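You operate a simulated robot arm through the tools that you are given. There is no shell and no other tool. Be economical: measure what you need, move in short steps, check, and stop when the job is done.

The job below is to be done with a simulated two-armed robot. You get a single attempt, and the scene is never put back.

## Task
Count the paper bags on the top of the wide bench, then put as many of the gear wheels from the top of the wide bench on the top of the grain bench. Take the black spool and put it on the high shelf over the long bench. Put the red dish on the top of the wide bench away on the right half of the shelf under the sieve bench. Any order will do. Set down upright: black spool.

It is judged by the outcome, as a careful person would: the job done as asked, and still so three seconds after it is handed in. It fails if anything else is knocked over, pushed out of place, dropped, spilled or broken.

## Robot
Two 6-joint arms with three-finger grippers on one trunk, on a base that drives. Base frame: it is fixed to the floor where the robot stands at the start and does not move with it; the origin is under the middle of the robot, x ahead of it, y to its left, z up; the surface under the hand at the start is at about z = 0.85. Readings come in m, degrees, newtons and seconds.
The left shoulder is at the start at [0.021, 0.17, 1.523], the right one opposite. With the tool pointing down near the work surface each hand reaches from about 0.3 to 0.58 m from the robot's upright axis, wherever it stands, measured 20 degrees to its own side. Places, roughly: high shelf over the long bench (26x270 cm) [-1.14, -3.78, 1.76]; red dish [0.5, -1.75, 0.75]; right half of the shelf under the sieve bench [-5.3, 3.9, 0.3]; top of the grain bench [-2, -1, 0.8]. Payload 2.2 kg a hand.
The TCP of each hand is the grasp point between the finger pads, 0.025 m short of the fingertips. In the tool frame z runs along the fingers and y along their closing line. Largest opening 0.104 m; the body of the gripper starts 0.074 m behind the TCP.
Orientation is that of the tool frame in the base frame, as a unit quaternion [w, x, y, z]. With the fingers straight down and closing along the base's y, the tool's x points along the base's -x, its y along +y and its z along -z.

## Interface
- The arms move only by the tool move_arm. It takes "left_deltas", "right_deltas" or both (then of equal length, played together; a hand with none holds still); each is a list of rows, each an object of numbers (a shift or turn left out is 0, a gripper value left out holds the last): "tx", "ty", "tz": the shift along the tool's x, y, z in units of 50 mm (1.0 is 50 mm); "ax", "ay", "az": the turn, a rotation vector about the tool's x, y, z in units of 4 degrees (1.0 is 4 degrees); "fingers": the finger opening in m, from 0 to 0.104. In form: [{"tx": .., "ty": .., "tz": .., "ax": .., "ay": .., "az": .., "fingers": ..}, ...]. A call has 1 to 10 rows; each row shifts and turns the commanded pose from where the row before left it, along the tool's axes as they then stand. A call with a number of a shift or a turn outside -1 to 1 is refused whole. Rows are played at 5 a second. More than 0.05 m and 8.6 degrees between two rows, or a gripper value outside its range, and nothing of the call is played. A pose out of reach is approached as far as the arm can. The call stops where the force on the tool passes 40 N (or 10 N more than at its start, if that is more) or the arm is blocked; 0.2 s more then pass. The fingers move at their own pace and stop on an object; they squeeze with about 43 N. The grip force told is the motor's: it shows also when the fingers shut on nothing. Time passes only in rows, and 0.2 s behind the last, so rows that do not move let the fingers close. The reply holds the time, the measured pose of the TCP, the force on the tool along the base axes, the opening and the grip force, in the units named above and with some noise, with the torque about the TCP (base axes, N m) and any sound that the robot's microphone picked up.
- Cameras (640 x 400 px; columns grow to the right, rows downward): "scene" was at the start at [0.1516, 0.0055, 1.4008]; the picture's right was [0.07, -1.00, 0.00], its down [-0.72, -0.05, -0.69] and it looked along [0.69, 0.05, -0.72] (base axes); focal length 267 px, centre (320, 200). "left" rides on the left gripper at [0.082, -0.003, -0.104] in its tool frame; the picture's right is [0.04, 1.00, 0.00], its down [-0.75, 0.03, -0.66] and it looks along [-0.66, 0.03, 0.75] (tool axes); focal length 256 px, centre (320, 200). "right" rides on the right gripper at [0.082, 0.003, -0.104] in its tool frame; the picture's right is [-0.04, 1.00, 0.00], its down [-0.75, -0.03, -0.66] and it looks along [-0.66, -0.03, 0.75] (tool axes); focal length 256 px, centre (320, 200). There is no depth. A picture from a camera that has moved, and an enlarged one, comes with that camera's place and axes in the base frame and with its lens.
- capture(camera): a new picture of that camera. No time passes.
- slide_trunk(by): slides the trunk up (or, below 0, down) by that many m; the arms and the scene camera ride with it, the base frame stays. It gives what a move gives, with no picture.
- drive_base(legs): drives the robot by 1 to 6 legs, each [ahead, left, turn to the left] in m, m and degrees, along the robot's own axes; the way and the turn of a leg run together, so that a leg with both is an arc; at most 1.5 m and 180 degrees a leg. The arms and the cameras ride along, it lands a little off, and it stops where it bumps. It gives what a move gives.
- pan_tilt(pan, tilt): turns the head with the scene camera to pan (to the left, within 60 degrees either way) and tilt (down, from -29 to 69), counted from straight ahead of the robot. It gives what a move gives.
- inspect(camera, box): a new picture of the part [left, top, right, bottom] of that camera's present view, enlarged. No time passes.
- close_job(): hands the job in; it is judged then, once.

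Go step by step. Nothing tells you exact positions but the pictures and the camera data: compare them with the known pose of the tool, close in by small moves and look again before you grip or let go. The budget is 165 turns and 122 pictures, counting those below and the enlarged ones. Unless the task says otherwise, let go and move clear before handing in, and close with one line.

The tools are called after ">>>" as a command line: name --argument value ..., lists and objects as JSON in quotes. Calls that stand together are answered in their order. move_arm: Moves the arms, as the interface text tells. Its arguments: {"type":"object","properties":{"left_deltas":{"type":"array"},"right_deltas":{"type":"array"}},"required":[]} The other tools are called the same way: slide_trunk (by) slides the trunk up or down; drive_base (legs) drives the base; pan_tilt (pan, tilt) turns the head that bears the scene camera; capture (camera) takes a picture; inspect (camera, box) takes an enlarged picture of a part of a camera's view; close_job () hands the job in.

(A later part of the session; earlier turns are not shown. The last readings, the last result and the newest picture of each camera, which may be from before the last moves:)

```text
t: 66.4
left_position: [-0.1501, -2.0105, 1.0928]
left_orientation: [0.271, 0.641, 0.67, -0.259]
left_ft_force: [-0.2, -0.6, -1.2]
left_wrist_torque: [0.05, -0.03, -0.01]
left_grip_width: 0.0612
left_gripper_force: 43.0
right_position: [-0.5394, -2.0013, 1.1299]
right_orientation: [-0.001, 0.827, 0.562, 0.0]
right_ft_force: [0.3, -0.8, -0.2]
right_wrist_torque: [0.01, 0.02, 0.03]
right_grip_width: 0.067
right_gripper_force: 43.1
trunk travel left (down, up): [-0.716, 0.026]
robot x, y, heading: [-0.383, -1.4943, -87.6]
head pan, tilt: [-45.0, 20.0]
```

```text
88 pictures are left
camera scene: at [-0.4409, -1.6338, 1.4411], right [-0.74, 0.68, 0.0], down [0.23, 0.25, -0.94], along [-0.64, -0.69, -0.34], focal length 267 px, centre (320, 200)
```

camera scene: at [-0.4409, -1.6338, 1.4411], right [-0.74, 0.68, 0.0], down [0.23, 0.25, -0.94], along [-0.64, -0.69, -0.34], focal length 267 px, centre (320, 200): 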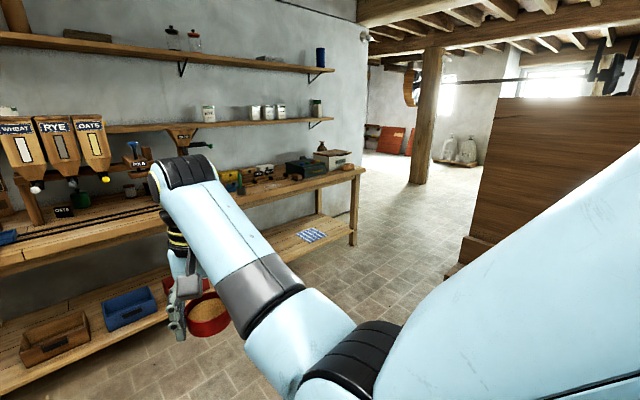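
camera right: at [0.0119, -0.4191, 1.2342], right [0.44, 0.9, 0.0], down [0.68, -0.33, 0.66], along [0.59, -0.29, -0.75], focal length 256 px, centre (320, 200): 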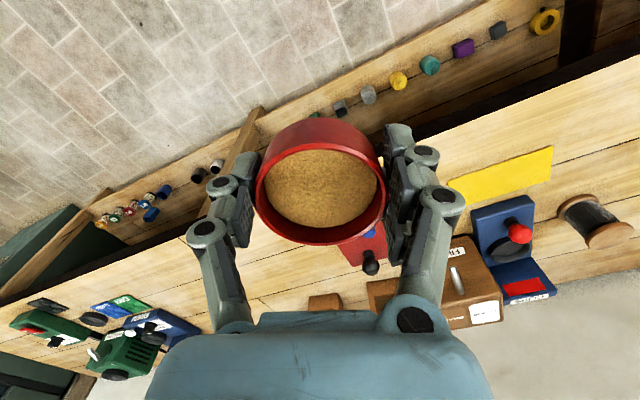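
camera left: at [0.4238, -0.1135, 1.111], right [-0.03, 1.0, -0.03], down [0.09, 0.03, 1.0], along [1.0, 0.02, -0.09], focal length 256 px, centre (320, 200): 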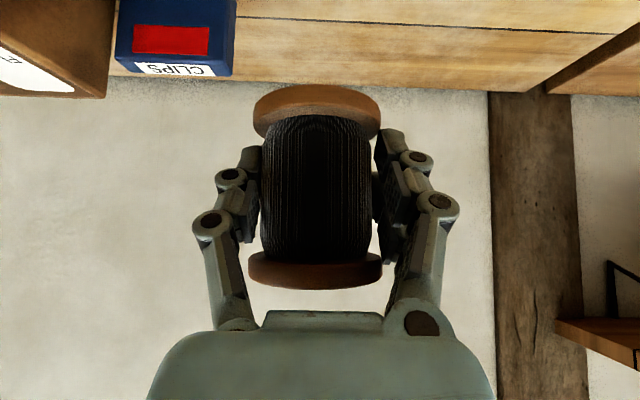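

The high shelf carries a few items; gaps exist around x≈-1.4. The bench's front edge is near y=-3.2, so reach matters. I'll draw the dish in and up, and raise the spool to shelf height to test reach here.

>>> move_arm --left_deltas '[{"tx": -0.35, "tz": -0.36}, {"tx": -0.695, "tz": -0.719}, {"tx": -0.695, "tz": -0.719}, {"tx": -0.695, "tz": -0.719}, {"tx": -0.695, "tz": -0.719}, {"tx": -0.695, "tz": -0.719}, {"tx": -0.695, "tz": -0.719}, {"tx": -0.695, "tz": -0.719}, {"tx": -0.695, "tz": -0.719}, {"tx": -0.695, "tz": -0.719}]' --right_deltas '[{"tz": -0.2}, {"tx": 0.4, "ty": -0.18, "tz": -0.3}, {"tx": 0.4, "ty": -0.18, "tz": -0.3}, {"tx": 0.4, "ty": -0.18, "tz": -0.3}, {"tx": 0.4, "ty": -0.18, "tz": -0.3}, {"tx": 0.4, "ty": -0.18, "tz": -0.2}, {"tx": 0.4, "ty": -0.18}, {"tx": 0.3, "ty": -0.13}, {}, {}]'

>>> move_arm --left_deltas '[{"tx": -0.695, "tz": -0.719}, {"tx": -0.695, "tz": -0.719}, {"tx": -0.695, "tz": -0.719}, {"tx": -0.695, "tz": -0.719}, {"tx": -0.695, "tz": -0.719}]'

>>> pan_tilt --pan 0 --tilt -10

>>> capture --camera "scene"

```text
t: 68.1
left_position: [-0.1605, -2.0239, 1.4116]
left_orientation: [0.272, 0.641, 0.669, -0.26]
left_ft_force: [0.4, 0.1, -0.7]
left_wrist_torque: [0.01, -0.04, 0.01]
left_grip_width: 0.0608
left_gripper_force: 42.8
left hand out of reach, approached as far as the arm can: row 7, 8
right_position: [-0.5885, -1.9239, 1.105]
right_orientation: [-0.029, 0.833, 0.549, -0.068]
right_ft_force: [-0.4, -0.2, -0.9]
right_wrist_torque: [-0.01, -0.02, 0.01]
right_grip_width: 0.0671
right_gripper_force: 42.6
right hand out of reach, approached as far as the arm can: row 1, 2, 3, 4, 5, 6, 7
trunk travel left (down, up): [-0.716, 0.026]
robot x, y, heading: [-0.3832, -1.4901, -87.5]
head pan, tilt: [-45.0, 20.0]
stopped in row 8 (right hand): the arm was blocked; the commanded pose is now the measured one
```

```text
t: 69.3
left_position: [-0.2018, -2.1252, 1.5941]
left_orientation: [0.273, 0.641, 0.669, -0.261]
left_ft_force: [-0.4, -0.6, -1.8]
left_wrist_torque: [0.0, 0.01, -0.02]
left_grip_width: 0.061
left_gripper_force: 43.0
left hand out of reach, approached as far as the arm can: row 1, 2, 3, 4, 5
right_position: [-0.5869, -1.9252, 1.1059]
right_orientation: [-0.028, 0.833, 0.548, -0.068]
right_ft_force: [0.4, -0.5, -1.5]
right_wrist_torque: [-0.01, 0.0, 0.01]
right_grip_width: 0.0664
right_gripper_force: 42.6
trunk travel left (down, up): [-0.716, 0.026]
robot x, y, heading: [-0.384, -1.4964, -87.6]
head pan, tilt: [-45.0, 20.0]
```

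```text
t: 70.4
left_position: [-0.2024, -2.1246, 1.593]
left_orientation: [0.273, 0.641, 0.669, -0.26]
left_ft_force: [0.4, -0.4, -1.7]
left_wrist_torque: [0.03, 0.0, 0.02]
left_grip_width: 0.0609
left_gripper_force: 42.5
right_position: [-0.5884, -1.925, 1.1069]
right_orientation: [-0.029, 0.833, 0.549, -0.067]
right_ft_force: [0.0, 0.5, -1.0]
right_wrist_torque: [0.01, -0.01, 0.01]
right_grip_width: 0.0667
right_gripper_force: 42.3
trunk travel left (down, up): [-0.716, 0.026]
robot x, y, heading: [-0.3826, -1.4959, -87.8]
head pan, tilt: [0.0, -10.0]
```

```text
87 pictures are left
camera scene: at [-0.3747, -1.6495, 1.4886], right [-1.0, -0.04, 0.0], down [0.01, -0.17, -0.98], along [0.04, -0.98, 0.17], focal length 267 px, centre (320, 200)
```

scene: 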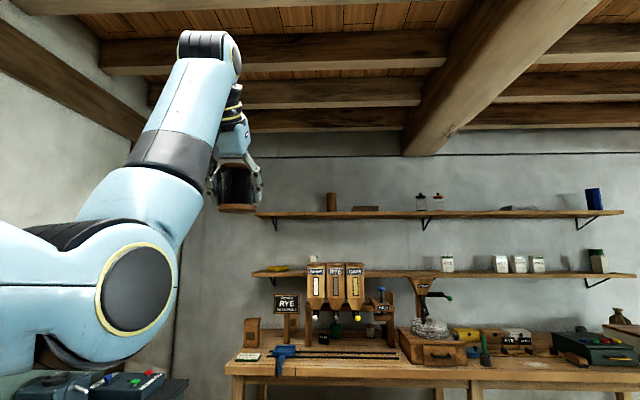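

The right hand's retract was limited and tilted the dish ~8°; I'll level it by moving it back out. The left arm needs to extend forward as it rises.

>>> move_arm --left_deltas '[{"tx": -0.719, "tz": 0.695}, {"tx": -0.719, "tz": 0.695}, {"tx": -0.719, "tz": 0.695}, {"tx": -0.719, "tz": 0.695}]' --right_deltas '[{"tx": -0.5, "ty": 0.22, "ax": -0.88, "ay": 0.58, "az": -0.2}, {"tx": -0.5, "ty": 0.22, "ax": -0.88, "ay": 0.58, "az": -0.2}, {"tx": -0.4, "ty": 0.22}, {}]'

>>> capture --camera "right"

```text
t: 71.4
left_position: [-0.1918, -2.2754, 1.5897]
left_orientation: [0.272, 0.64, 0.669, -0.26]
left_ft_force: [-0.1, -0.6, -2.6]
left_wrist_torque: [-0.04, -0.05, -0.01]
left_grip_width: 0.0604
left_gripper_force: 43.0
left hand out of reach, approached as far as the arm can: row 4
right_position: [-0.5853, -2.0015, 1.107]
right_orientation: [-0.001, 0.827, 0.562, 0.0]
right_ft_force: [0.4, 0.1, -1.4]
right_wrist_torque: [0.0, 0.0, 0.0]
right_grip_width: 0.0666
right_gripper_force: 43.1
trunk travel left (down, up): [-0.716, 0.026]
robot x, y, heading: [-0.3788, -1.4939, -87.7]
head pan, tilt: [0.0, -10.0]
```

```text
86 pictures are left
camera right: at [-0.5516, -1.9265, 1.2112], right [0.91, -0.41, 0.0], down [-0.31, -0.69, 0.65], along [-0.27, -0.6, -0.76], focal length 256 px, centre (320, 200)
```

right: 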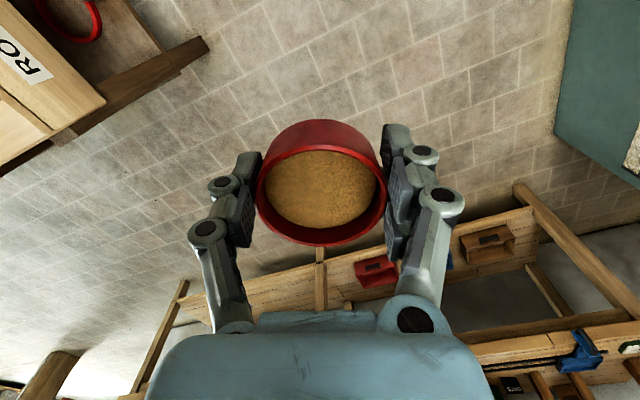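

The dish is level and full. Left reach is ~0.78 m ahead at z=1.59; I'll test the reach at shelf height.

>>> move_arm --left_deltas '[{"tx": 0.5, "tz": -0.5}, {"tx": -0.695, "tz": -0.719}, {"tx": -0.695, "tz": -0.719}, {"tx": -0.695, "tz": -0.719}, {"tx": -0.695, "tz": -0.719}, {"tx": -0.695, "tz": -0.719}]'

>>> slide_trunk --by 0.026

```text
t: 72.8
left_position: [-0.1843, -2.1948, 1.7486]
left_orientation: [0.272, 0.641, 0.669, -0.26]
left_ft_force: [-0.6, 0.7, -1.4]
left_wrist_torque: [0.03, -0.01, -0.01]
left_grip_width: 0.06
left_gripper_force: 43.1
left hand out of reach, approached as far as the arm can: row 3, 4, 5, 6
right_position: [-0.5853, -1.9999, 1.1081]
right_orientation: [-0.001, 0.828, 0.561, -0.001]
right_ft_force: [-0.1, 0.5, -0.4]
right_wrist_torque: [0.0, -0.02, 0.0]
right_grip_width: 0.0666
right_gripper_force: 43.3
trunk travel left (down, up): [-0.716, 0.026]
robot x, y, heading: [-0.3803, -1.4924, -87.4]
head pan, tilt: [0.0, -10.0]
```

```text
t: 73.5
left_position: [-0.1861, -2.1953, 1.7702]
left_orientation: [0.271, 0.641, 0.669, -0.259]
left_ft_force: [0.5, -1.0, -1.8]
left_wrist_torque: [0.02, -0.03, 0.02]
left_grip_width: 0.0601
left_gripper_force: 42.6
right_position: [-0.5839, -2.0021, 1.1322]
right_orientation: [-0.001, 0.827, 0.562, 0.001]
right_ft_force: [0.5, -0.7, -2.0]
right_wrist_torque: [0.01, -0.04, 0.02]
right_grip_width: 0.0666
right_gripper_force: 43.3
trunk travel left (down, up): [-0.742, 0.0]
robot x, y, heading: [-0.3817, -1.4938, -87.7]
head pan, tilt: [0.0, -10.0]
```

With 44° tilt the shelf isn't reachable far enough; I'll need a flatter hand. Plan: set the spool for a moment on the lower shelf (z≈1.36), regrip it with the hand near horizontal, then put it up. First check the way to the right.

>>> pan_tilt --pan -60 --tilt 40

>>> capture --camera "scene"

>>> pan_tilt --pan -28 --tilt 5

>>> capture --camera "scene"

```text
t: 74.8
left_position: [-0.1871, -2.1955, 1.7723]
left_orientation: [0.272, 0.641, 0.669, -0.259]
left_ft_force: [0.0, 0.4, -1.4]
left_wrist_torque: [0.01, 0.01, 0.01]
left_grip_width: 0.0601
left_gripper_force: 43.4
right_position: [-0.5838, -2.001, 1.1322]
right_orientation: [-0.002, 0.828, 0.561, 0.0]
right_ft_force: [-0.3, -0.2, -1.3]
right_wrist_torque: [0.01, 0.01, 0.0]
right_grip_width: 0.0665
right_gripper_force: 42.9
trunk travel left (down, up): [-0.742, 0.0]
robot x, y, heading: [-0.3761, -1.4915, -87.6]
head pan, tilt: [-60.0, 40.0]
```

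```text
85 pictures are left
camera scene: at [-0.4499, -1.611, 1.4358], right [-0.54, 0.84, 0.0], down [0.54, 0.34, -0.77], along [-0.65, -0.41, -0.64], focal length 267 px, centre (320, 200)
```

scene: 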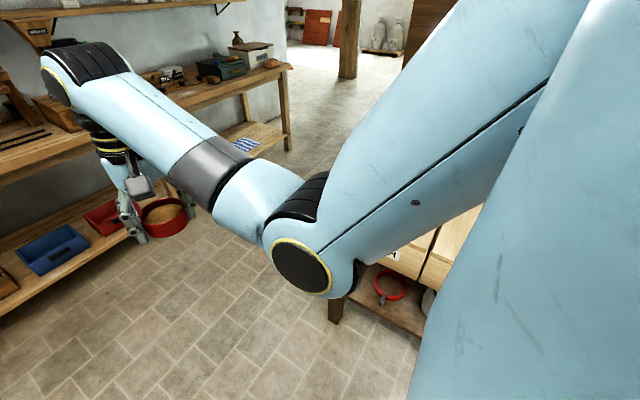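

```text
t: 75.8
left_position: [-0.1866, -2.1949, 1.7723]
left_orientation: [0.272, 0.641, 0.669, -0.26]
left_ft_force: [-0.1, 0.2, -1.2]
left_wrist_torque: [0.03, 0.0, 0.01]
left_grip_width: 0.0603
left_gripper_force: 43.1
right_position: [-0.5846, -2.0009, 1.1327]
right_orientation: [-0.001, 0.828, 0.561, 0.0]
right_ft_force: [0.1, -0.5, -1.8]
right_wrist_torque: [0.03, -0.01, 0.02]
right_grip_width: 0.0664
right_gripper_force: 43.0
trunk travel left (down, up): [-0.742, 0.0]
robot x, y, heading: [-0.3824, -1.4927, -87.7]
head pan, tilt: [-28.0, 5.0]
```

```text
84 pictures are left
camera scene: at [-0.4179, -1.6481, 1.4915], right [-0.9, 0.43, 0.0], down [0.04, 0.08, -1.0], along [-0.43, -0.9, -0.09], focal length 267 px, centre (320, 200)
```

scene: 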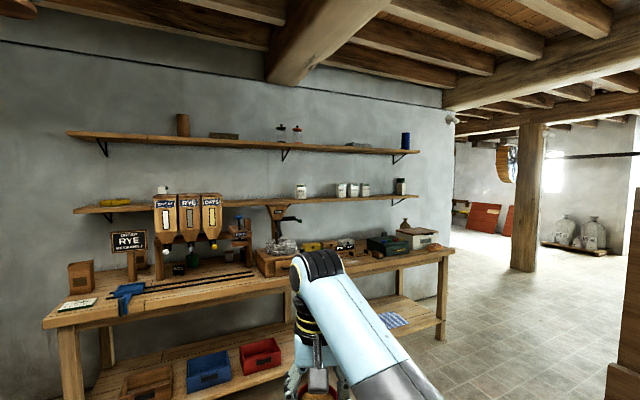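

The way is clear: the grain bench's corner is at (-1.1,-1.92). I'll drive forward then sideways to about x=-1.55, y=-2.4.

>>> drive_base --legs '[[0.85, 0, -2.3], [0, -1.15, 0]]'

>>> pan_tilt --pan 15 --tilt 0

>>> capture --camera "scene"

>>> capture --camera "left"

```text
t: 85.7
left_position: [-1.3407, -3.0451, 1.7721]
left_orientation: [0.267, 0.653, 0.657, -0.265]
left_ft_force: [0.7, 0.3, -0.8]
left_wrist_torque: [0.04, -0.03, 0.01]
left_grip_width: 0.0592
left_gripper_force: 43.1
right_position: [-1.7308, -2.8346, 1.1327]
right_orientation: [-0.002, 0.839, 0.545, -0.001]
right_ft_force: [0.3, -0.6, -0.7]
right_wrist_torque: [0.04, -0.02, -0.01]
right_grip_width: 0.0661
right_gripper_force: 43.2
trunk travel left (down, up): [-0.742, 0.0]
robot x, y, heading: [-1.5101, -2.3354, -89.9]
head pan, tilt: [-28.0, 5.0]
```

```text
t: 86.8
left_position: [-1.3411, -3.0448, 1.772]
left_orientation: [0.267, 0.653, 0.657, -0.264]
left_ft_force: [0.8, 0.4, -0.9]
left_wrist_torque: [0.01, 0.01, 0.02]
left_grip_width: 0.0595
left_gripper_force: 42.6
right_position: [-1.73, -2.8349, 1.1337]
right_orientation: [-0.001, 0.838, 0.546, 0.0]
right_ft_force: [-0.3, -0.3, -1.3]
right_wrist_torque: [0.01, 0.0, -0.02]
right_grip_width: 0.066
right_gripper_force: 43.2
trunk travel left (down, up): [-0.742, 0.0]
robot x, y, heading: [-1.5104, -2.3372, -90.0]
head pan, tilt: [15.0, 0.0]
```

```text
83 pictures are left
camera scene: at [-1.4852, -2.4942, 1.4995], right [-0.97, -0.26, 0.0], down [0.0, 0.0, -1.0], along [0.26, -0.97, 0.0], focal length 267 px, centre (320, 200)
```

scene: 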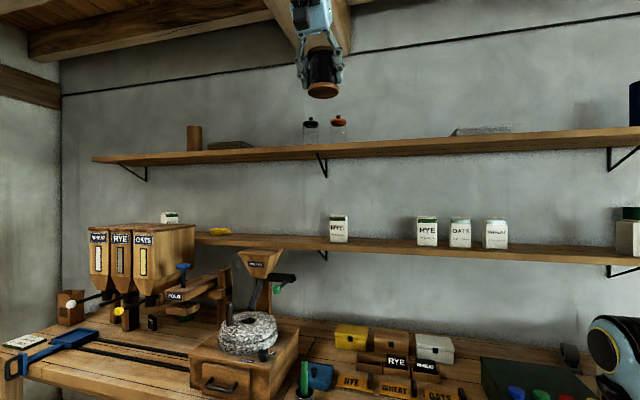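

```text
82 pictures are left
camera left: at [-1.3451, -2.9143, 1.7889], right [1.0, 0.03, -0.03], down [0.03, -0.08, 1.0], along [0.03, -1.0, -0.08], focal length 256 px, centre (320, 200)
```

left: 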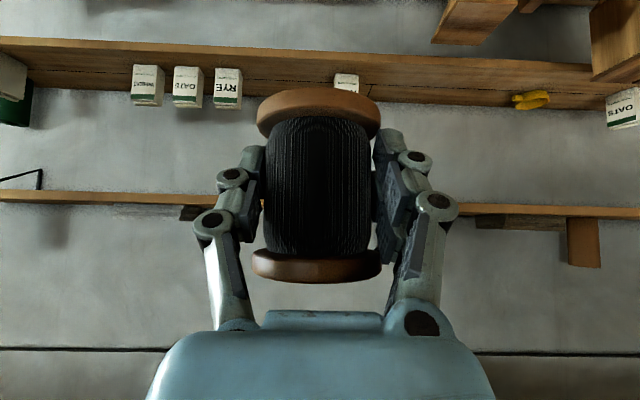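

The lower shelf has a free gap around x=-1.44 between the jars, and the high shelf is free there too. I'll lower the spool to z≈1.40, then drive to robot (-1.62,-2.84).

>>> move_arm --left_deltas '[{"tx": 0.647, "tz": 0.669}, {"tx": 0.647, "tz": 0.669}, {"tx": 0.647, "tz": 0.669}, {"tx": 0.647, "tz": 0.669}, {"tx": 0.647, "tz": 0.669}, {"tx": 0.647, "tz": 0.669}, {"tx": 0.647, "tz": 0.669}, {"tx": 0.647, "tz": 0.669}, {"tx": 0.43, "tz": -0.41}]'

>>> drive_base --legs '[[0.5, -0.11, 0]]'

>>> capture --camera "left"

>>> capture --camera "scene"

>>> capture --camera "right"

```text
t: 88.8
left_position: [-1.3413, -3.0138, 1.3995]
left_orientation: [0.268, 0.654, 0.656, -0.266]
left_ft_force: [-0.1, 0.9, -1.4]
left_wrist_torque: [0.02, -0.01, 0.03]
left_grip_width: 0.0594
left_gripper_force: 43.2
right_position: [-1.731, -2.833, 1.1341]
right_orientation: [0.0, 0.838, 0.546, -0.001]
right_ft_force: [0.3, -0.1, -1.2]
right_wrist_torque: [0.0, 0.01, 0.01]
right_grip_width: 0.066
right_gripper_force: 43.1
trunk travel left (down, up): [-0.742, 0.0]
robot x, y, heading: [-1.5132, -2.3358, -89.7]
head pan, tilt: [15.0, 0.0]
```

```text
t: 91.8
left_position: [-1.4474, -3.5197, 1.3984]
left_orientation: [0.268, 0.653, 0.657, -0.265]
left_ft_force: [0.0, -0.2, -2.0]
left_wrist_torque: [0.02, -0.02, 0.01]
left_grip_width: 0.0591
left_gripper_force: 43.5
right_position: [-1.8369, -3.3383, 1.1322]
right_orientation: [-0.001, 0.838, 0.546, 0.0]
right_ft_force: [-0.9, -0.2, -1.1]
right_wrist_torque: [0.0, 0.02, 0.0]
right_grip_width: 0.0659
right_gripper_force: 43.0
trunk travel left (down, up): [-0.742, 0.0]
robot x, y, heading: [-1.616, -2.8381, -89.6]
head pan, tilt: [15.0, 0.0]
```

```text
81 pictures are left
camera left: at [-1.451, -3.3885, 1.416], right [1.0, 0.04, -0.03], down [0.03, -0.08, 1.0], along [0.03, -1.0, -0.08], focal length 256 px, centre (320, 200)
```

left: 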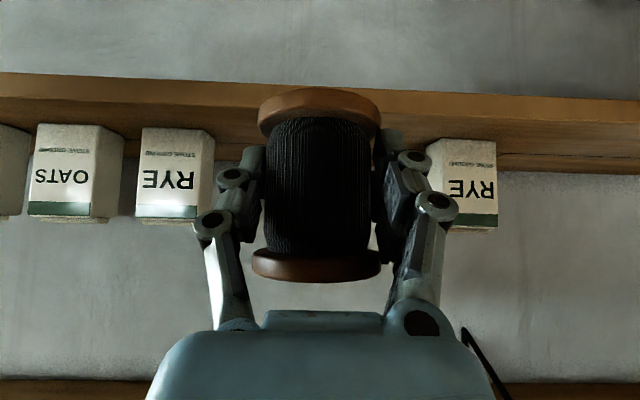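

```text
80 pictures are left
camera scene: at [-1.5923, -2.9972, 1.4995], right [-0.96, -0.26, 0.0], down [0.0, 0.0, -1.0], along [0.26, -0.96, 0.0], focal length 267 px, centre (320, 200)
```

scene: 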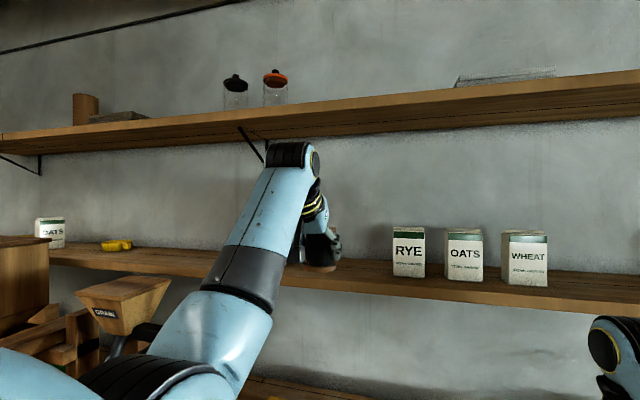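

```text
79 pictures are left
camera right: at [-1.802, -3.2645, 1.2367], right [0.9, -0.44, 0.0], down [-0.33, -0.68, 0.65], along [-0.29, -0.59, -0.76], focal length 256 px, centre (320, 200)
```

right: 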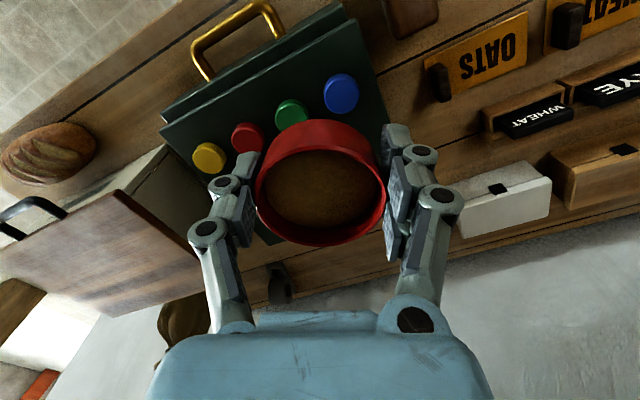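

The gap is confirmed: shelf top z≈1.306, front edge y≈-3.64, bench edge y≈-3.2. I'll creep forward 0.1 m, then extend and lower the spool onto the shelf.

>>> drive_base --legs '[[0.1, 0, 0]]'

>>> move_arm --left_deltas '[{"tx": -0.5, "tz": 0.48}, {"tx": -0.5, "tz": 0.48}]'

>>> capture --camera "left"

>>> capture --camera "scene"

```text
t: 93.0
left_position: [-1.4466, -3.6196, 1.3981]
left_orientation: [0.266, 0.654, 0.657, -0.264]
left_ft_force: [1.1, 0.7, -2.5]
left_wrist_torque: [-0.03, 0.02, -0.01]
left_grip_width: 0.0592
left_gripper_force: 42.7
right_position: [-1.8378, -3.4403, 1.1323]
right_orientation: [-0.002, 0.838, 0.546, 0.001]
right_ft_force: [0.7, 0.7, -1.3]
right_wrist_torque: [0.04, 0.01, 0.02]
right_grip_width: 0.066
right_gripper_force: 43.5
trunk travel left (down, up): [-0.742, 0.0]
robot x, y, heading: [-1.6142, -2.9359, -89.9]
head pan, tilt: [15.0, 0.0]
```

```text
t: 93.6
left_position: [-1.4461, -3.6905, 1.3982]
left_orientation: [0.266, 0.654, 0.657, -0.264]
left_ft_force: [0.0, -1.7, -0.8]
left_wrist_torque: [0.0, 0.01, 0.03]
left_grip_width: 0.0587
left_gripper_force: 42.7
right_position: [-1.8366, -3.4413, 1.1322]
right_orientation: [-0.002, 0.838, 0.546, 0.001]
right_ft_force: [-0.3, -0.2, -1.3]
right_wrist_torque: [0.03, 0.02, -0.05]
right_grip_width: 0.0661
right_gripper_force: 43.4
trunk travel left (down, up): [-0.742, 0.0]
robot x, y, heading: [-1.6156, -2.9409, -89.6]
head pan, tilt: [15.0, 0.0]
```

```text
78 pictures are left
camera left: at [-1.4497, -3.56, 1.4158], right [1.0, 0.04, -0.03], down [0.03, -0.09, 1.0], along [0.03, -1.0, -0.09], focal length 256 px, centre (320, 200)
```

left: 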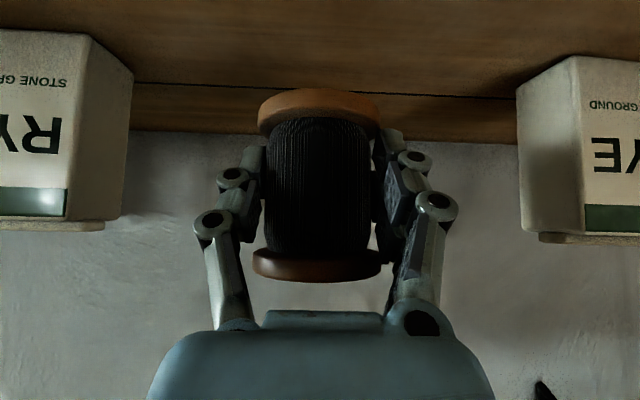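

```text
77 pictures are left
camera scene: at [-1.5917, -3.0998, 1.4992], right [-0.96, -0.26, 0.0], down [0.0, 0.0, -1.0], along [0.26, -0.96, 0.0], focal length 267 px, centre (320, 200)
```

scene: 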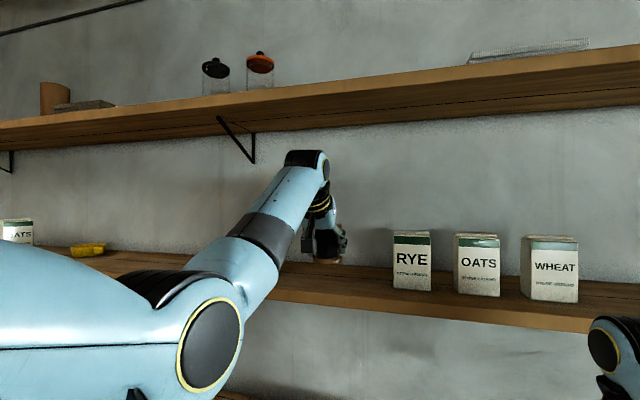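

Centred between jars, above the shelf. Now I lower it by 5 cm, in fine steps at the end.

>>> move_arm --left_deltas '[{"tx": 0.31, "tz": 0.32}, {"tx": 0.3, "tz": 0.31}, {"tx": 0.03, "tz": 0.03}, {"tx": 0.03, "tz": 0.03}]'

>>> capture --camera "left"

>>> inspect --camera "scene" --box '[240, 200, 400, 300]'

```text
t: 94.6
left_position: [-1.4461, -3.6893, 1.351]
left_orientation: [0.267, 0.654, 0.657, -0.264]
left_ft_force: [-0.2, 0.7, -2.0]
left_wrist_torque: [0.03, -0.02, -0.04]
left_grip_width: 0.0591
left_gripper_force: 43.2
right_position: [-1.8367, -3.4395, 1.1323]
right_orientation: [-0.001, 0.838, 0.546, 0.0]
right_ft_force: [-0.7, 1.0, -1.3]
right_wrist_torque: [0.02, 0.0, 0.0]
right_grip_width: 0.0657
right_gripper_force: 43.3
trunk travel left (down, up): [-0.742, 0.0]
robot x, y, heading: [-1.6164, -2.9403, -89.5]
head pan, tilt: [15.0, 0.0]
```

```text
76 pictures are left
camera left: at [-1.4498, -3.5586, 1.3675], right [1.0, 0.04, -0.03], down [0.03, -0.08, 1.0], along [0.03, -1.0, -0.08], focal length 256 px, centre (320, 200)
```

left: 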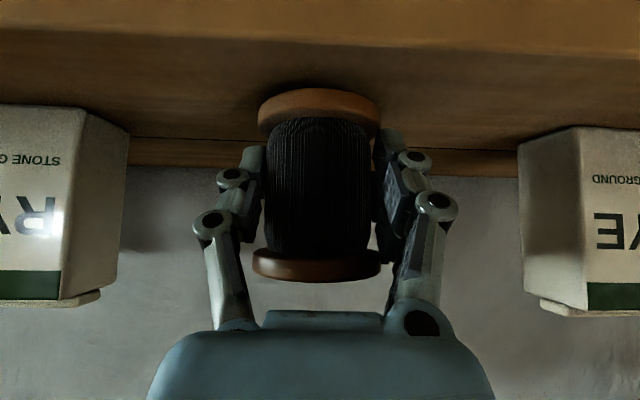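

```text
4.00 times, centred on (320, 250) of scene
camera zoom: at [-1.5917, -3.0982, 1.4994], right [-0.96, -0.26, 0.0], down [0.0, 0.0, -1.0], along [0.26, -0.96, 0.0], focal length 1068 px, centre (320, 0)
```

zoom: 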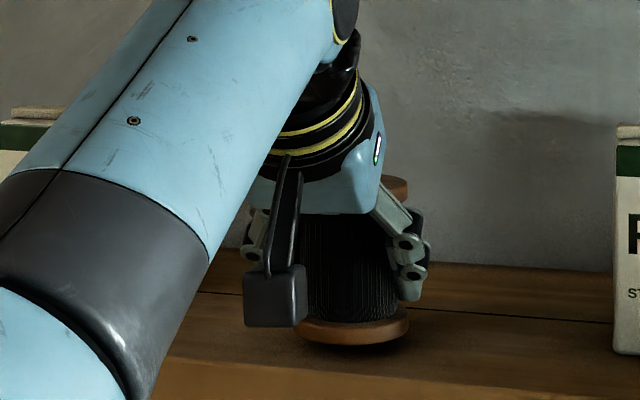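

Just above the shelf. Fine steps down until contact.

>>> move_arm --left_deltas '[{"tx": 0.035, "tz": 0.036}, {"tx": 0.035, "tz": 0.036}]'

>>> move_arm --left_deltas '[{"tx": 0.03, "tz": 0.03}]'

>>> move_arm --left_deltas '[{"tx": 0.03, "tz": 0.03}]'

```text
t: 95.2
left_position: [-1.4458, -3.6878, 1.3461]
left_orientation: [0.267, 0.653, 0.657, -0.264]
left_ft_force: [0.3, -0.2, -2.0]
left_wrist_torque: [-0.04, -0.01, -0.01]
left_grip_width: 0.0587
left_gripper_force: 42.7
right_position: [-1.8376, -3.4379, 1.1332]
right_orientation: [-0.001, 0.838, 0.546, 0.0]
right_ft_force: [0.4, -0.5, -0.7]
right_wrist_torque: [0.01, -0.01, 0.0]
right_grip_width: 0.066
right_gripper_force: 43.2
trunk travel left (down, up): [-0.742, 0.0]
robot x, y, heading: [-1.6183, -2.9403, -89.9]
head pan, tilt: [15.0, 0.0]
```

```text
t: 95.6
left_position: [-1.4455, -3.6881, 1.3445]
left_orientation: [0.267, 0.653, 0.657, -0.265]
left_ft_force: [-0.1, 0.2, -1.5]
left_wrist_torque: [0.05, 0.02, -0.01]
left_grip_width: 0.0587
left_gripper_force: 42.9
right_position: [-1.836, -3.439, 1.1327]
right_orientation: [-0.001, 0.838, 0.546, 0.001]
right_ft_force: [-0.5, 0.0, -0.9]
right_wrist_torque: [0.01, 0.03, -0.02]
right_grip_width: 0.0659
right_gripper_force: 43.1
trunk travel left (down, up): [-0.742, 0.0]
robot x, y, heading: [-1.617, -2.9419, -89.6]
head pan, tilt: [15.0, 0.0]
```

```text
t: 96.0
left_position: [-1.4461, -3.6881, 1.3405]
left_orientation: [0.267, 0.654, 0.657, -0.265]
left_ft_force: [0.0, -0.5, -1.2]
left_wrist_torque: [0.01, -0.03, 0.01]
left_grip_width: 0.0587
left_gripper_force: 42.7
right_position: [-1.8369, -3.4387, 1.1324]
right_orientation: [-0.001, 0.837, 0.546, 0.0]
right_ft_force: [0.0, 0.3, -1.5]
right_wrist_torque: [0.04, -0.03, -0.02]
right_grip_width: 0.0661
right_gripper_force: 42.9
trunk travel left (down, up): [-0.742, 0.0]
robot x, y, heading: [-1.6133, -2.9358, -89.6]
head pan, tilt: [15.0, 0.0]
```

>>> inspect --camera "scene" --box '[280, 240, 380, 300]'

>>> move_arm --left_deltas '[{"tx": 0.03, "tz": 0.03}]'

>>> move_arm --left_deltas '[{"tx": 0.03, "tz": 0.03}]'

```text
6.40 times, centred on (330, 270) of scene
camera zoom: at [-1.5918, -3.0977, 1.4995], right [-0.96, -0.26, 0.0], down [0.0, 0.0, -1.0], along [0.26, -0.96, 0.0], focal length 1708 px, centre (256, -248)
```

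zoom: 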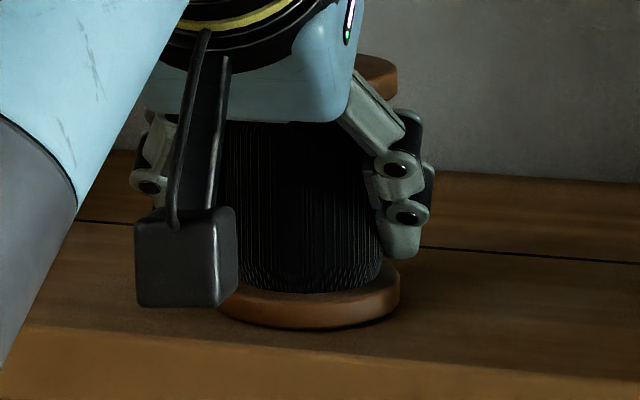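

```text
t: 96.4
left_position: [-1.4461, -3.6877, 1.3417]
left_orientation: [0.269, 0.653, 0.656, -0.266]
left_ft_force: [0.3, -2.1, 6.0]
left_wrist_torque: [-0.07, -0.21, -0.07]
left_grip_width: 0.0589
left_gripper_force: 43.7
right_position: [-1.8371, -3.4375, 1.1343]
right_orientation: [-0.001, 0.838, 0.546, 0.0]
right_ft_force: [0.2, -0.2, -0.5]
right_wrist_torque: [0.0, 0.0, 0.01]
right_grip_width: 0.066
right_gripper_force: 42.8
trunk travel left (down, up): [-0.742, 0.0]
robot x, y, heading: [-1.6158, -2.9411, -89.5]
head pan, tilt: [15.0, 0.0]
```

```text
t: 96.8
left_position: [-1.4464, -3.6879, 1.3418]
left_orientation: [0.27, 0.652, 0.656, -0.267]
left_ft_force: [-0.1, -3.0, 15.7]
left_wrist_torque: [0.01, -0.43, -0.11]
left_grip_width: 0.059
left_gripper_force: 43.2
right_position: [-1.8376, -3.4387, 1.1343]
right_orientation: [0.0, 0.838, 0.546, 0.001]
right_ft_force: [-0.8, 1.0, -0.7]
right_wrist_torque: [0.01, 0.0, 0.0]
right_grip_width: 0.0662
right_gripper_force: 43.6
trunk travel left (down, up): [-0.742, 0.0]
robot x, y, heading: [-1.6158, -2.9387, -89.9]
head pan, tilt: [15.0, 0.0]
```

Contact felt. Ease up slightly, open and back out along the fingers.

>>> move_arm --left_deltas '[{"tx": -0.03, "tz": -0.03}, {"fingers": 0.096}, {}, {}, {"tz": -0.5}, {"tz": -0.9}, {"tz": -0.9}, {"tz": -0.4}]'

>>> capture --camera "left"

>>> inspect --camera "scene" --box '[220, 150, 420, 300]'

```text
t: 98.6
left_position: [-1.4466, -3.5955, 1.4392]
left_orientation: [0.265, 0.655, 0.656, -0.264]
left_ft_force: [-0.5, 1.0, 0.2]
left_wrist_torque: [0.01, 0.02, -0.02]
left_grip_width: 0.0962
left_gripper_force: 0.1
right_position: [-1.8376, -3.4394, 1.1334]
right_orientation: [-0.001, 0.838, 0.546, 0.0]
right_ft_force: [0.3, -0.3, -1.4]
right_wrist_torque: [-0.02, 0.03, -0.02]
right_grip_width: 0.0661
right_gripper_force: 43.1
trunk travel left (down, up): [-0.742, 0.0]
robot x, y, heading: [-1.6166, -2.936, -89.7]
head pan, tilt: [15.0, 0.0]
```

```text
73 pictures are left
camera left: at [-1.4511, -3.4644, 1.4553], right [1.0, 0.04, -0.03], down [0.03, -0.08, 1.0], along [0.03, -1.0, -0.08], focal length 256 px, centre (320, 200)
```

left: 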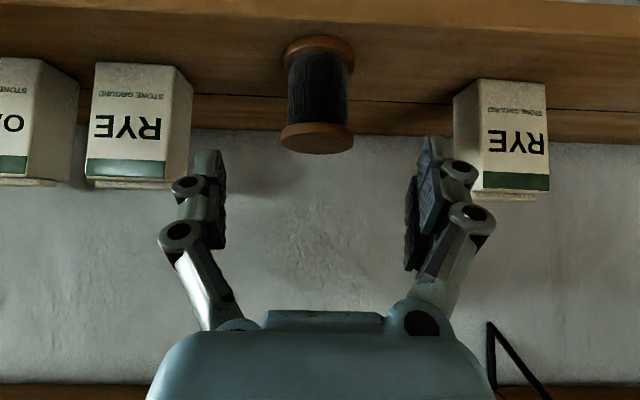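

```text
2.67 times, centred on (320, 225) of scene
camera zoom: at [-1.5919, -3.0973, 1.4995], right [-0.96, -0.26, 0.0], down [0.0, 0.0, -1.0], along [0.26, -0.96, 0.0], focal length 712 px, centre (320, 133)
```

zoom: 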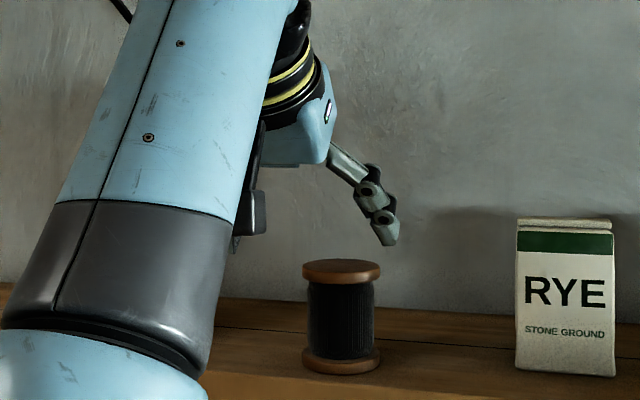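

The spool stands upright at (-1.45,-3.69). Now I tilt the hand to ~80° (nearly horizontal).

>>> move_arm --left_deltas '[{"tz": -0.5, "ay": -1}, {"ay": -1}, {"ay": -1}, {"ay": -1}, {"ay": -1}, {"ay": -1}, {"ay": -1}, {"ay": -1}, {"ay": -1}]'

>>> capture --camera "left"

```text
t: 100.8
left_position: [-1.4216, -3.5834, 1.4736]
left_orientation: [0.493, 0.534, 0.529, -0.438]
left_ft_force: [-0.3, -0.4, 0.1]
left_wrist_torque: [0.0, -0.02, 0.0]
left_grip_width: 0.096
left_gripper_force: 0.1
right_position: [-1.8379, -3.437, 1.133]
right_orientation: [0.0, 0.838, 0.546, 0.001]
right_ft_force: [0.4, 0.5, -0.6]
right_wrist_torque: [0.03, 0.04, -0.02]
right_grip_width: 0.0658
right_gripper_force: 43.3
trunk travel left (down, up): [-0.742, 0.0]
robot x, y, heading: [-1.618, -2.9411, -89.8]
head pan, tilt: [15.0, 0.0]
stopped in row 9 (left hand): the arm was blocked; the commanded pose is now the measured one
```

```text
71 pictures are left
camera left: at [-1.4245, -3.469, 1.4057], right [1.0, 0.05, 0.02], down [-0.05, 0.55, 0.83], along [0.03, -0.83, 0.55], focal length 256 px, centre (320, 200)
```

left: 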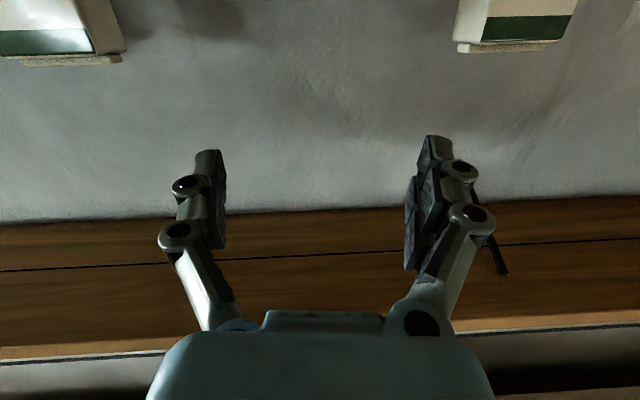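

The hand is now nearly horizontal though slightly rolled. I'll correct the roll and lower to spool height in front of the shelf.

>>> move_arm --left_deltas '[{"ax": 0.77, "az": -0.8, "ty": -0.3}, {"tx": 0.85, "tz": 0.11, "ty": -0.27}, {"tx": 0.85, "tz": 0.11}, {"tx": 0.85, "tz": 0.11}]'

>>> capture --camera "left"

>>> inspect --camera "scene" --box '[220, 150, 420, 300]'

```text
t: 102.0
left_position: [-1.416, -3.5887, 1.3541]
left_orientation: [0.498, 0.54, 0.513, -0.446]
left_ft_force: [-0.3, -0.5, 0.3]
left_wrist_torque: [-0.04, 0.0, -0.02]
left_grip_width: 0.0958
left_gripper_force: 0.1
right_position: [-1.8363, -3.4379, 1.1333]
right_orientation: [-0.001, 0.837, 0.547, 0.0]
right_ft_force: [-0.3, -0.8, -1.5]
right_wrist_torque: [0.03, 0.03, -0.02]
right_grip_width: 0.0661
right_gripper_force: 42.9
trunk travel left (down, up): [-0.742, 0.0]
robot x, y, heading: [-1.6173, -2.9392, -89.6]
head pan, tilt: [15.0, 0.0]
stopped in row 4 (left hand): the arm was blocked; the commanded pose is now the measured one
```

```text
70 pictures are left
camera left: at [-1.4167, -3.4772, 1.2825], right [1.0, 0.03, 0.04], down [-0.05, 0.57, 0.82], along [0.0, -0.82, 0.57], focal length 256 px, centre (320, 200)
```

left: 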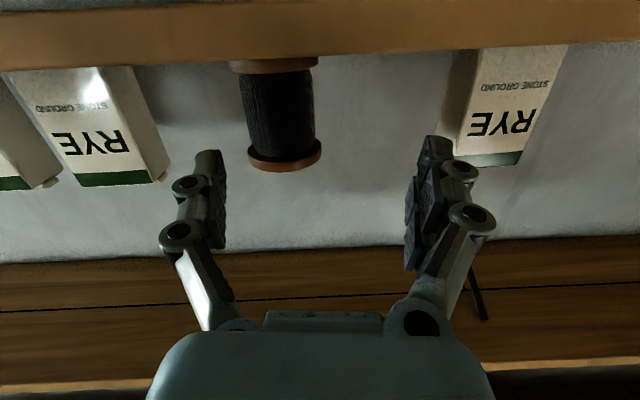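

```text
2.67 times, centred on (320, 225) of scene
camera zoom: at [-1.5917, -3.0973, 1.4996], right [-0.96, -0.26, 0.0], down [0.0, 0.0, -1.0], along [0.26, -0.96, 0.0], focal length 712 px, centre (320, 133)
```

zoom: 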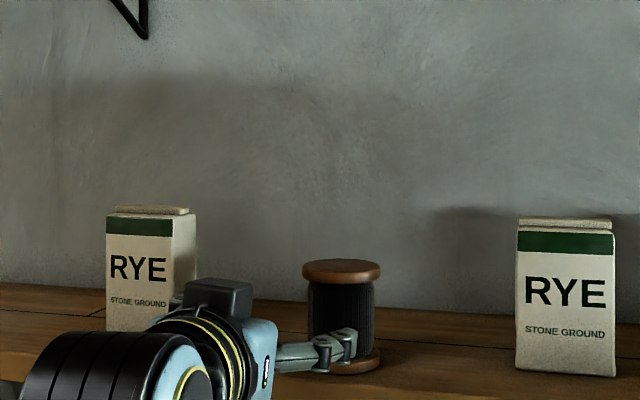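

The wrist seems near a joint limit when folded. I'll ease the tilt to ~74°, fix the roll, and centre on the spool laterally.

>>> move_arm --left_deltas '[{"ay": 1, "tz": -0.1}, {"ay": 1, "ax": 0.6, "ty": -0.3}, {"ax": 0.6, "az": -0.4, "ty": -0.38}]'

>>> capture --camera "left"

```text
t: 103.0
left_position: [-1.4262, -3.5843, 1.3482]
left_orientation: [0.451, 0.587, 0.529, -0.415]
left_ft_force: [0.2, 0.4, 0.4]
left_wrist_torque: [0.01, -0.02, 0.03]
left_grip_width: 0.0963
left_gripper_force: 0.1
right_position: [-1.8372, -3.4383, 1.1324]
right_orientation: [-0.001, 0.838, 0.546, 0.001]
right_ft_force: [-0.9, -0.5, 0.1]
right_wrist_torque: [0.0, -0.02, -0.04]
right_grip_width: 0.0659
right_gripper_force: 42.9
trunk travel left (down, up): [-0.742, 0.0]
robot x, y, heading: [-1.6175, -2.939, -89.7]
head pan, tilt: [15.0, 0.0]
stopped in row 3 (left hand): the arm was blocked; the commanded pose is now the measured one
```

```text
68 pictures are left
camera left: at [-1.4202, -3.4648, 1.2938], right [1.0, -0.02, 0.05], down [-0.04, 0.45, 0.89], along [-0.04, -0.89, 0.45], focal length 256 px, centre (320, 200)
```

left: 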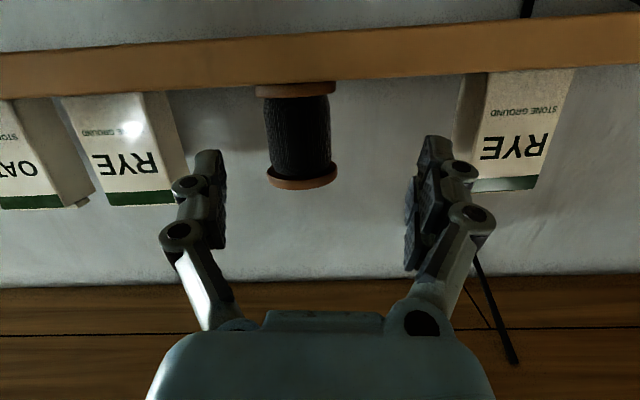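

>>> pan_tilt --pan 20 --tilt 30

>>> capture --camera "scene"

```text
t: 103.9
left_position: [-1.4263, -3.586, 1.3474]
left_orientation: [0.451, 0.587, 0.529, -0.414]
left_ft_force: [0.5, -0.2, -0.4]
left_wrist_torque: [-0.01, -0.02, -0.01]
left_grip_width: 0.096
left_gripper_force: 0.1
right_position: [-1.8373, -3.438, 1.1318]
right_orientation: [-0.002, 0.838, 0.546, 0.0]
right_ft_force: [0.1, 0.3, -0.9]
right_wrist_torque: [-0.02, -0.02, -0.03]
right_grip_width: 0.0657
right_gripper_force: 42.7
trunk travel left (down, up): [-0.742, 0.0]
robot x, y, heading: [-1.6184, -2.9408, -89.8]
head pan, tilt: [20.0, 30.0]
```

```text
67 pictures are left
camera scene: at [-1.5841, -3.0955, 1.4512], right [-0.94, -0.35, 0.0], down [-0.17, 0.47, -0.87], along [0.3, -0.81, -0.5], focal length 267 px, centre (320, 200)
```

scene: 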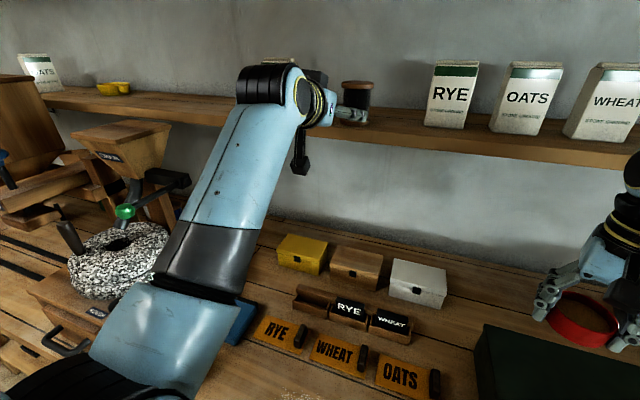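

No collision visible; it looks like a wrist limit in the folded pose. I'll back the base 8 cm while the arm extends, then retry the roll fix.

>>> drive_base --legs '[[-0.1, -0.02, 0]]'

>>> move_arm --left_deltas '[{"tz": 0.7}, {"tz": 0.7, "ax": 0.4}, {"ax": 0.5, "az": -0.4}, {"ax": 0.3}]'

>>> capture --camera "left"

```text
t: 105.1
left_position: [-1.4471, -3.483, 1.3476]
left_orientation: [0.451, 0.587, 0.529, -0.415]
left_ft_force: [0.0, -0.1, -0.8]
left_wrist_torque: [0.0, 0.01, 0.04]
left_grip_width: 0.0959
left_gripper_force: 0.1
right_position: [-1.8568, -3.338, 1.1339]
right_orientation: [-0.002, 0.837, 0.547, 0.0]
right_ft_force: [-0.3, -0.1, -0.7]
right_wrist_torque: [0.02, -0.01, 0.01]
right_grip_width: 0.0657
right_gripper_force: 43.2
trunk travel left (down, up): [-0.742, 0.0]
robot x, y, heading: [-1.6371, -2.8362, -89.5]
head pan, tilt: [20.0, 30.0]
```

```text
t: 106.1
left_position: [-1.4462, -3.5533, 1.3303]
left_orientation: [0.419, 0.599, 0.52, -0.442]
left_ft_force: [0.6, 0.6, 0.1]
left_wrist_torque: [-0.01, 0.03, 0.0]
left_grip_width: 0.096
left_gripper_force: 0.0
right_position: [-1.8557, -3.3385, 1.1329]
right_orientation: [-0.002, 0.837, 0.547, 0.001]
right_ft_force: [-0.2, -0.8, -0.9]
right_wrist_torque: [0.02, -0.01, 0.05]
right_grip_width: 0.0661
right_gripper_force: 42.7
trunk travel left (down, up): [-0.742, 0.0]
robot x, y, heading: [-1.633, -2.8348, -89.5]
head pan, tilt: [20.0, 30.0]
```

```text
66 pictures are left
camera left: at [-1.4343, -3.4323, 1.2765], right [1.0, -0.1, 0.0], down [0.04, 0.44, 0.9], along [-0.09, -0.89, 0.44], focal length 256 px, centre (320, 200)
```

left: 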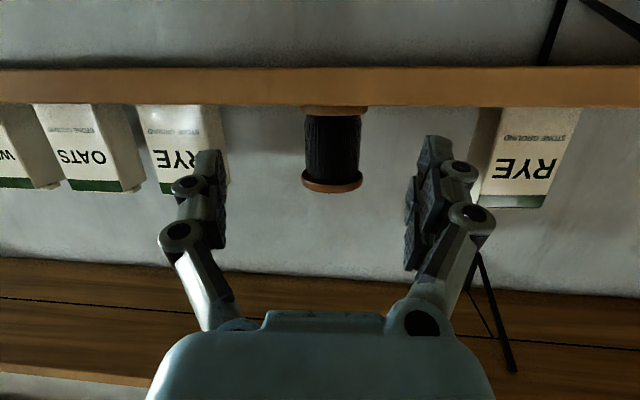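

That freed the wrist. I'll straighten yaw and roll, then advance around the spool, stopping a little short.

>>> move_arm --left_deltas '[{"ax": -0.68, "az": -0.32}, {"ax": -0.67, "az": -0.31}, {"tx": -0.33, "tz": 0.5}, {"tx": -0.33, "tz": 0.6}, {"tx": -0.32, "tz": 0.6}]'

>>> capture --camera "left"

>>> inspect --camera "scene" --box '[220, 30, 420, 160]'

```text
t: 107.3
left_position: [-1.4481, -3.6473, 1.3541]
left_orientation: [0.437, 0.567, 0.554, -0.426]
left_ft_force: [-0.1, 0.1, -0.7]
left_wrist_torque: [-0.03, -0.01, 0.01]
left_grip_width: 0.0961
left_gripper_force: 0.0
right_position: [-1.8569, -3.3384, 1.1322]
right_orientation: [-0.002, 0.837, 0.547, 0.001]
right_ft_force: [0.1, 0.0, -0.6]
right_wrist_torque: [-0.02, 0.01, 0.01]
right_grip_width: 0.0657
right_gripper_force: 43.3
trunk travel left (down, up): [-0.742, 0.0]
robot x, y, heading: [-1.6352, -2.8377, -89.4]
head pan, tilt: [20.0, 30.0]
```

```text
65 pictures are left
camera left: at [-1.449, -3.527, 1.3011], right [1.0, 0.01, -0.02], down [0.01, 0.44, 0.9], along [0.01, -0.9, 0.44], focal length 256 px, centre (320, 200)
```

left: 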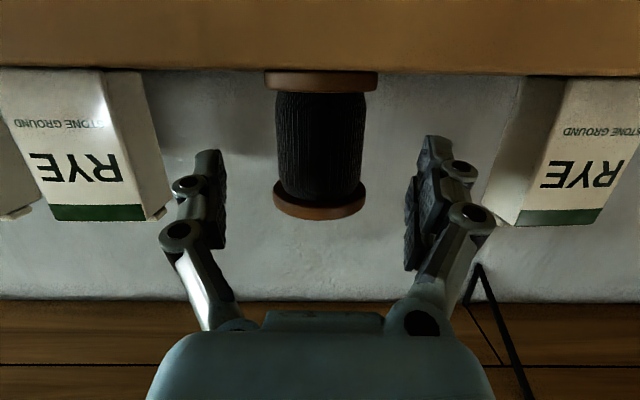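

```text
3.08 times, centred on (320, 95) of scene
camera zoom: at [-1.6044, -2.9953, 1.451], right [-0.94, -0.35, 0.0], down [-0.17, 0.47, -0.87], along [0.3, -0.81, -0.5], focal length 821 px, centre (320, 523)
```

zoom: 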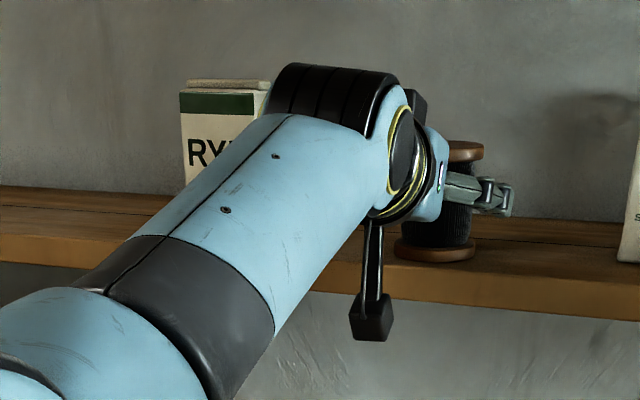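

Aligned. Advance 4.4 cm and close.

>>> move_arm --left_deltas '[{"tz": 0.45}, {"tz": 0.43}, {"fingers": 0.04}, {}, {}]'

>>> capture --camera "left"

```text
t: 108.5
left_position: [-1.4479, -3.6891, 1.3462]
left_orientation: [0.438, 0.566, 0.554, -0.426]
left_ft_force: [-0.9, 0.1, 2.5]
left_wrist_torque: [-0.04, 0.15, -0.04]
left_grip_width: 0.0554
left_gripper_force: 43.1
right_position: [-1.8562, -3.3372, 1.1329]
right_orientation: [-0.001, 0.837, 0.547, 0.0]
right_ft_force: [0.0, 0.3, -1.7]
right_wrist_torque: [-0.01, 0.0, -0.02]
right_grip_width: 0.0662
right_gripper_force: 42.5
trunk travel left (down, up): [-0.742, 0.0]
robot x, y, heading: [-1.6336, -2.8421, -89.6]
head pan, tilt: [20.0, 30.0]
```

```text
63 pictures are left
camera left: at [-1.4488, -3.5697, 1.2925], right [1.0, 0.01, -0.01], down [0.01, 0.45, 0.9], along [0.01, -0.9, 0.45], focal length 256 px, centre (320, 200)
```

left: 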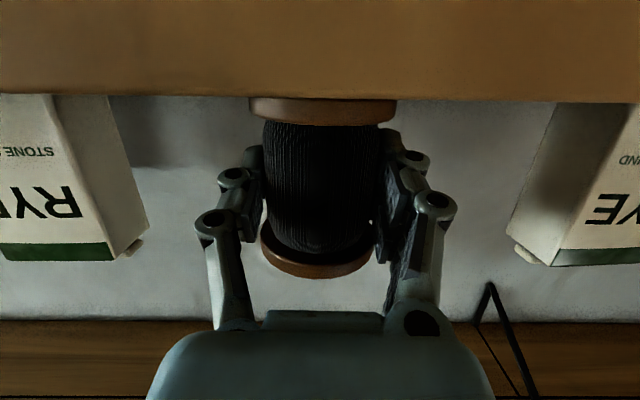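

Firmly on the drum, hand 75° tilted. Lift 3 cm, back the base away, then raise to above the high shelf.

>>> move_arm --left_deltas '[{"tx": -0.2, "tz": -0.05}, {"tx": -0.4, "tz": -0.11}, {"tx": -0.2, "tz": -0.05}]'

>>> drive_base --legs '[[-0.3, 0, 0]]'

>>> move_arm --left_deltas '[{"tx": -0.65, "tz": -0.9}, {"tx": -0.65, "tz": -0.9}, {"tx": -0.967, "tz": -0.255}, {"tx": -0.967, "tz": -0.255}, {"tx": -0.967, "tz": -0.255}, {"tx": -0.967, "tz": -0.255}, {"tx": -0.967, "tz": -0.255}, {"tx": -0.967, "tz": -0.255}, {"tx": -0.967, "tz": -0.255}]'

>>> capture --camera "left"

```text
t: 109.3
left_position: [-1.4468, -3.6895, 1.3867]
left_orientation: [0.437, 0.567, 0.553, -0.426]
left_ft_force: [-0.1, 0.3, -0.7]
left_wrist_torque: [-0.01, -0.03, 0.02]
left_grip_width: 0.0556
left_gripper_force: 42.8
right_position: [-1.856, -3.3382, 1.1325]
right_orientation: [-0.001, 0.837, 0.547, 0.0]
right_ft_force: [-0.3, 0.2, -1.3]
right_wrist_torque: [0.0, 0.02, -0.02]
right_grip_width: 0.066
right_gripper_force: 43.0
trunk travel left (down, up): [-0.742, 0.0]
robot x, y, heading: [-1.6366, -2.839, -89.5]
head pan, tilt: [20.0, 30.0]
```

```text
t: 111.3
left_position: [-1.4497, -3.385, 1.385]
left_orientation: [0.437, 0.567, 0.552, -0.427]
left_ft_force: [0.6, 0.1, -1.0]
left_wrist_torque: [0.02, 0.0, 0.02]
left_grip_width: 0.0555
left_gripper_force: 43.4
right_position: [-1.8588, -3.0334, 1.1329]
right_orientation: [-0.001, 0.838, 0.546, 0.001]
right_ft_force: [-0.8, 0.1, -1.6]
right_wrist_torque: [0.0, 0.0, -0.01]
right_grip_width: 0.0659
right_gripper_force: 43.1
trunk travel left (down, up): [-0.742, 0.0]
robot x, y, heading: [-1.6378, -2.5335, -89.8]
head pan, tilt: [20.0, 30.0]
```

```text
refused: row 1 steps farther than a row can; nothing moved
```

```text
62 pictures are left
camera left: at [-1.4516, -3.2647, 1.3322], right [1.0, 0.0, -0.01], down [0.01, 0.44, 0.9], along [0.01, -0.9, 0.44], focal length 256 px, centre (320, 200)
```

left: 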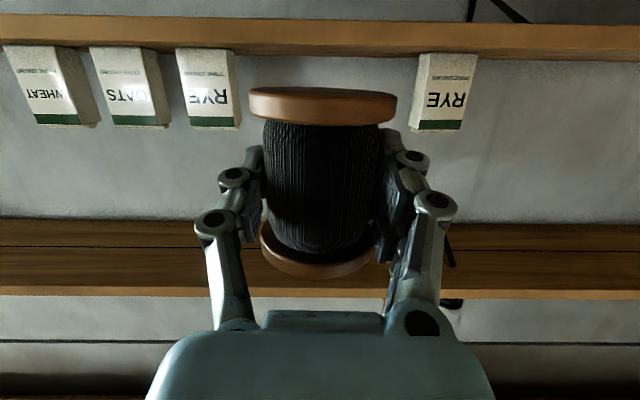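

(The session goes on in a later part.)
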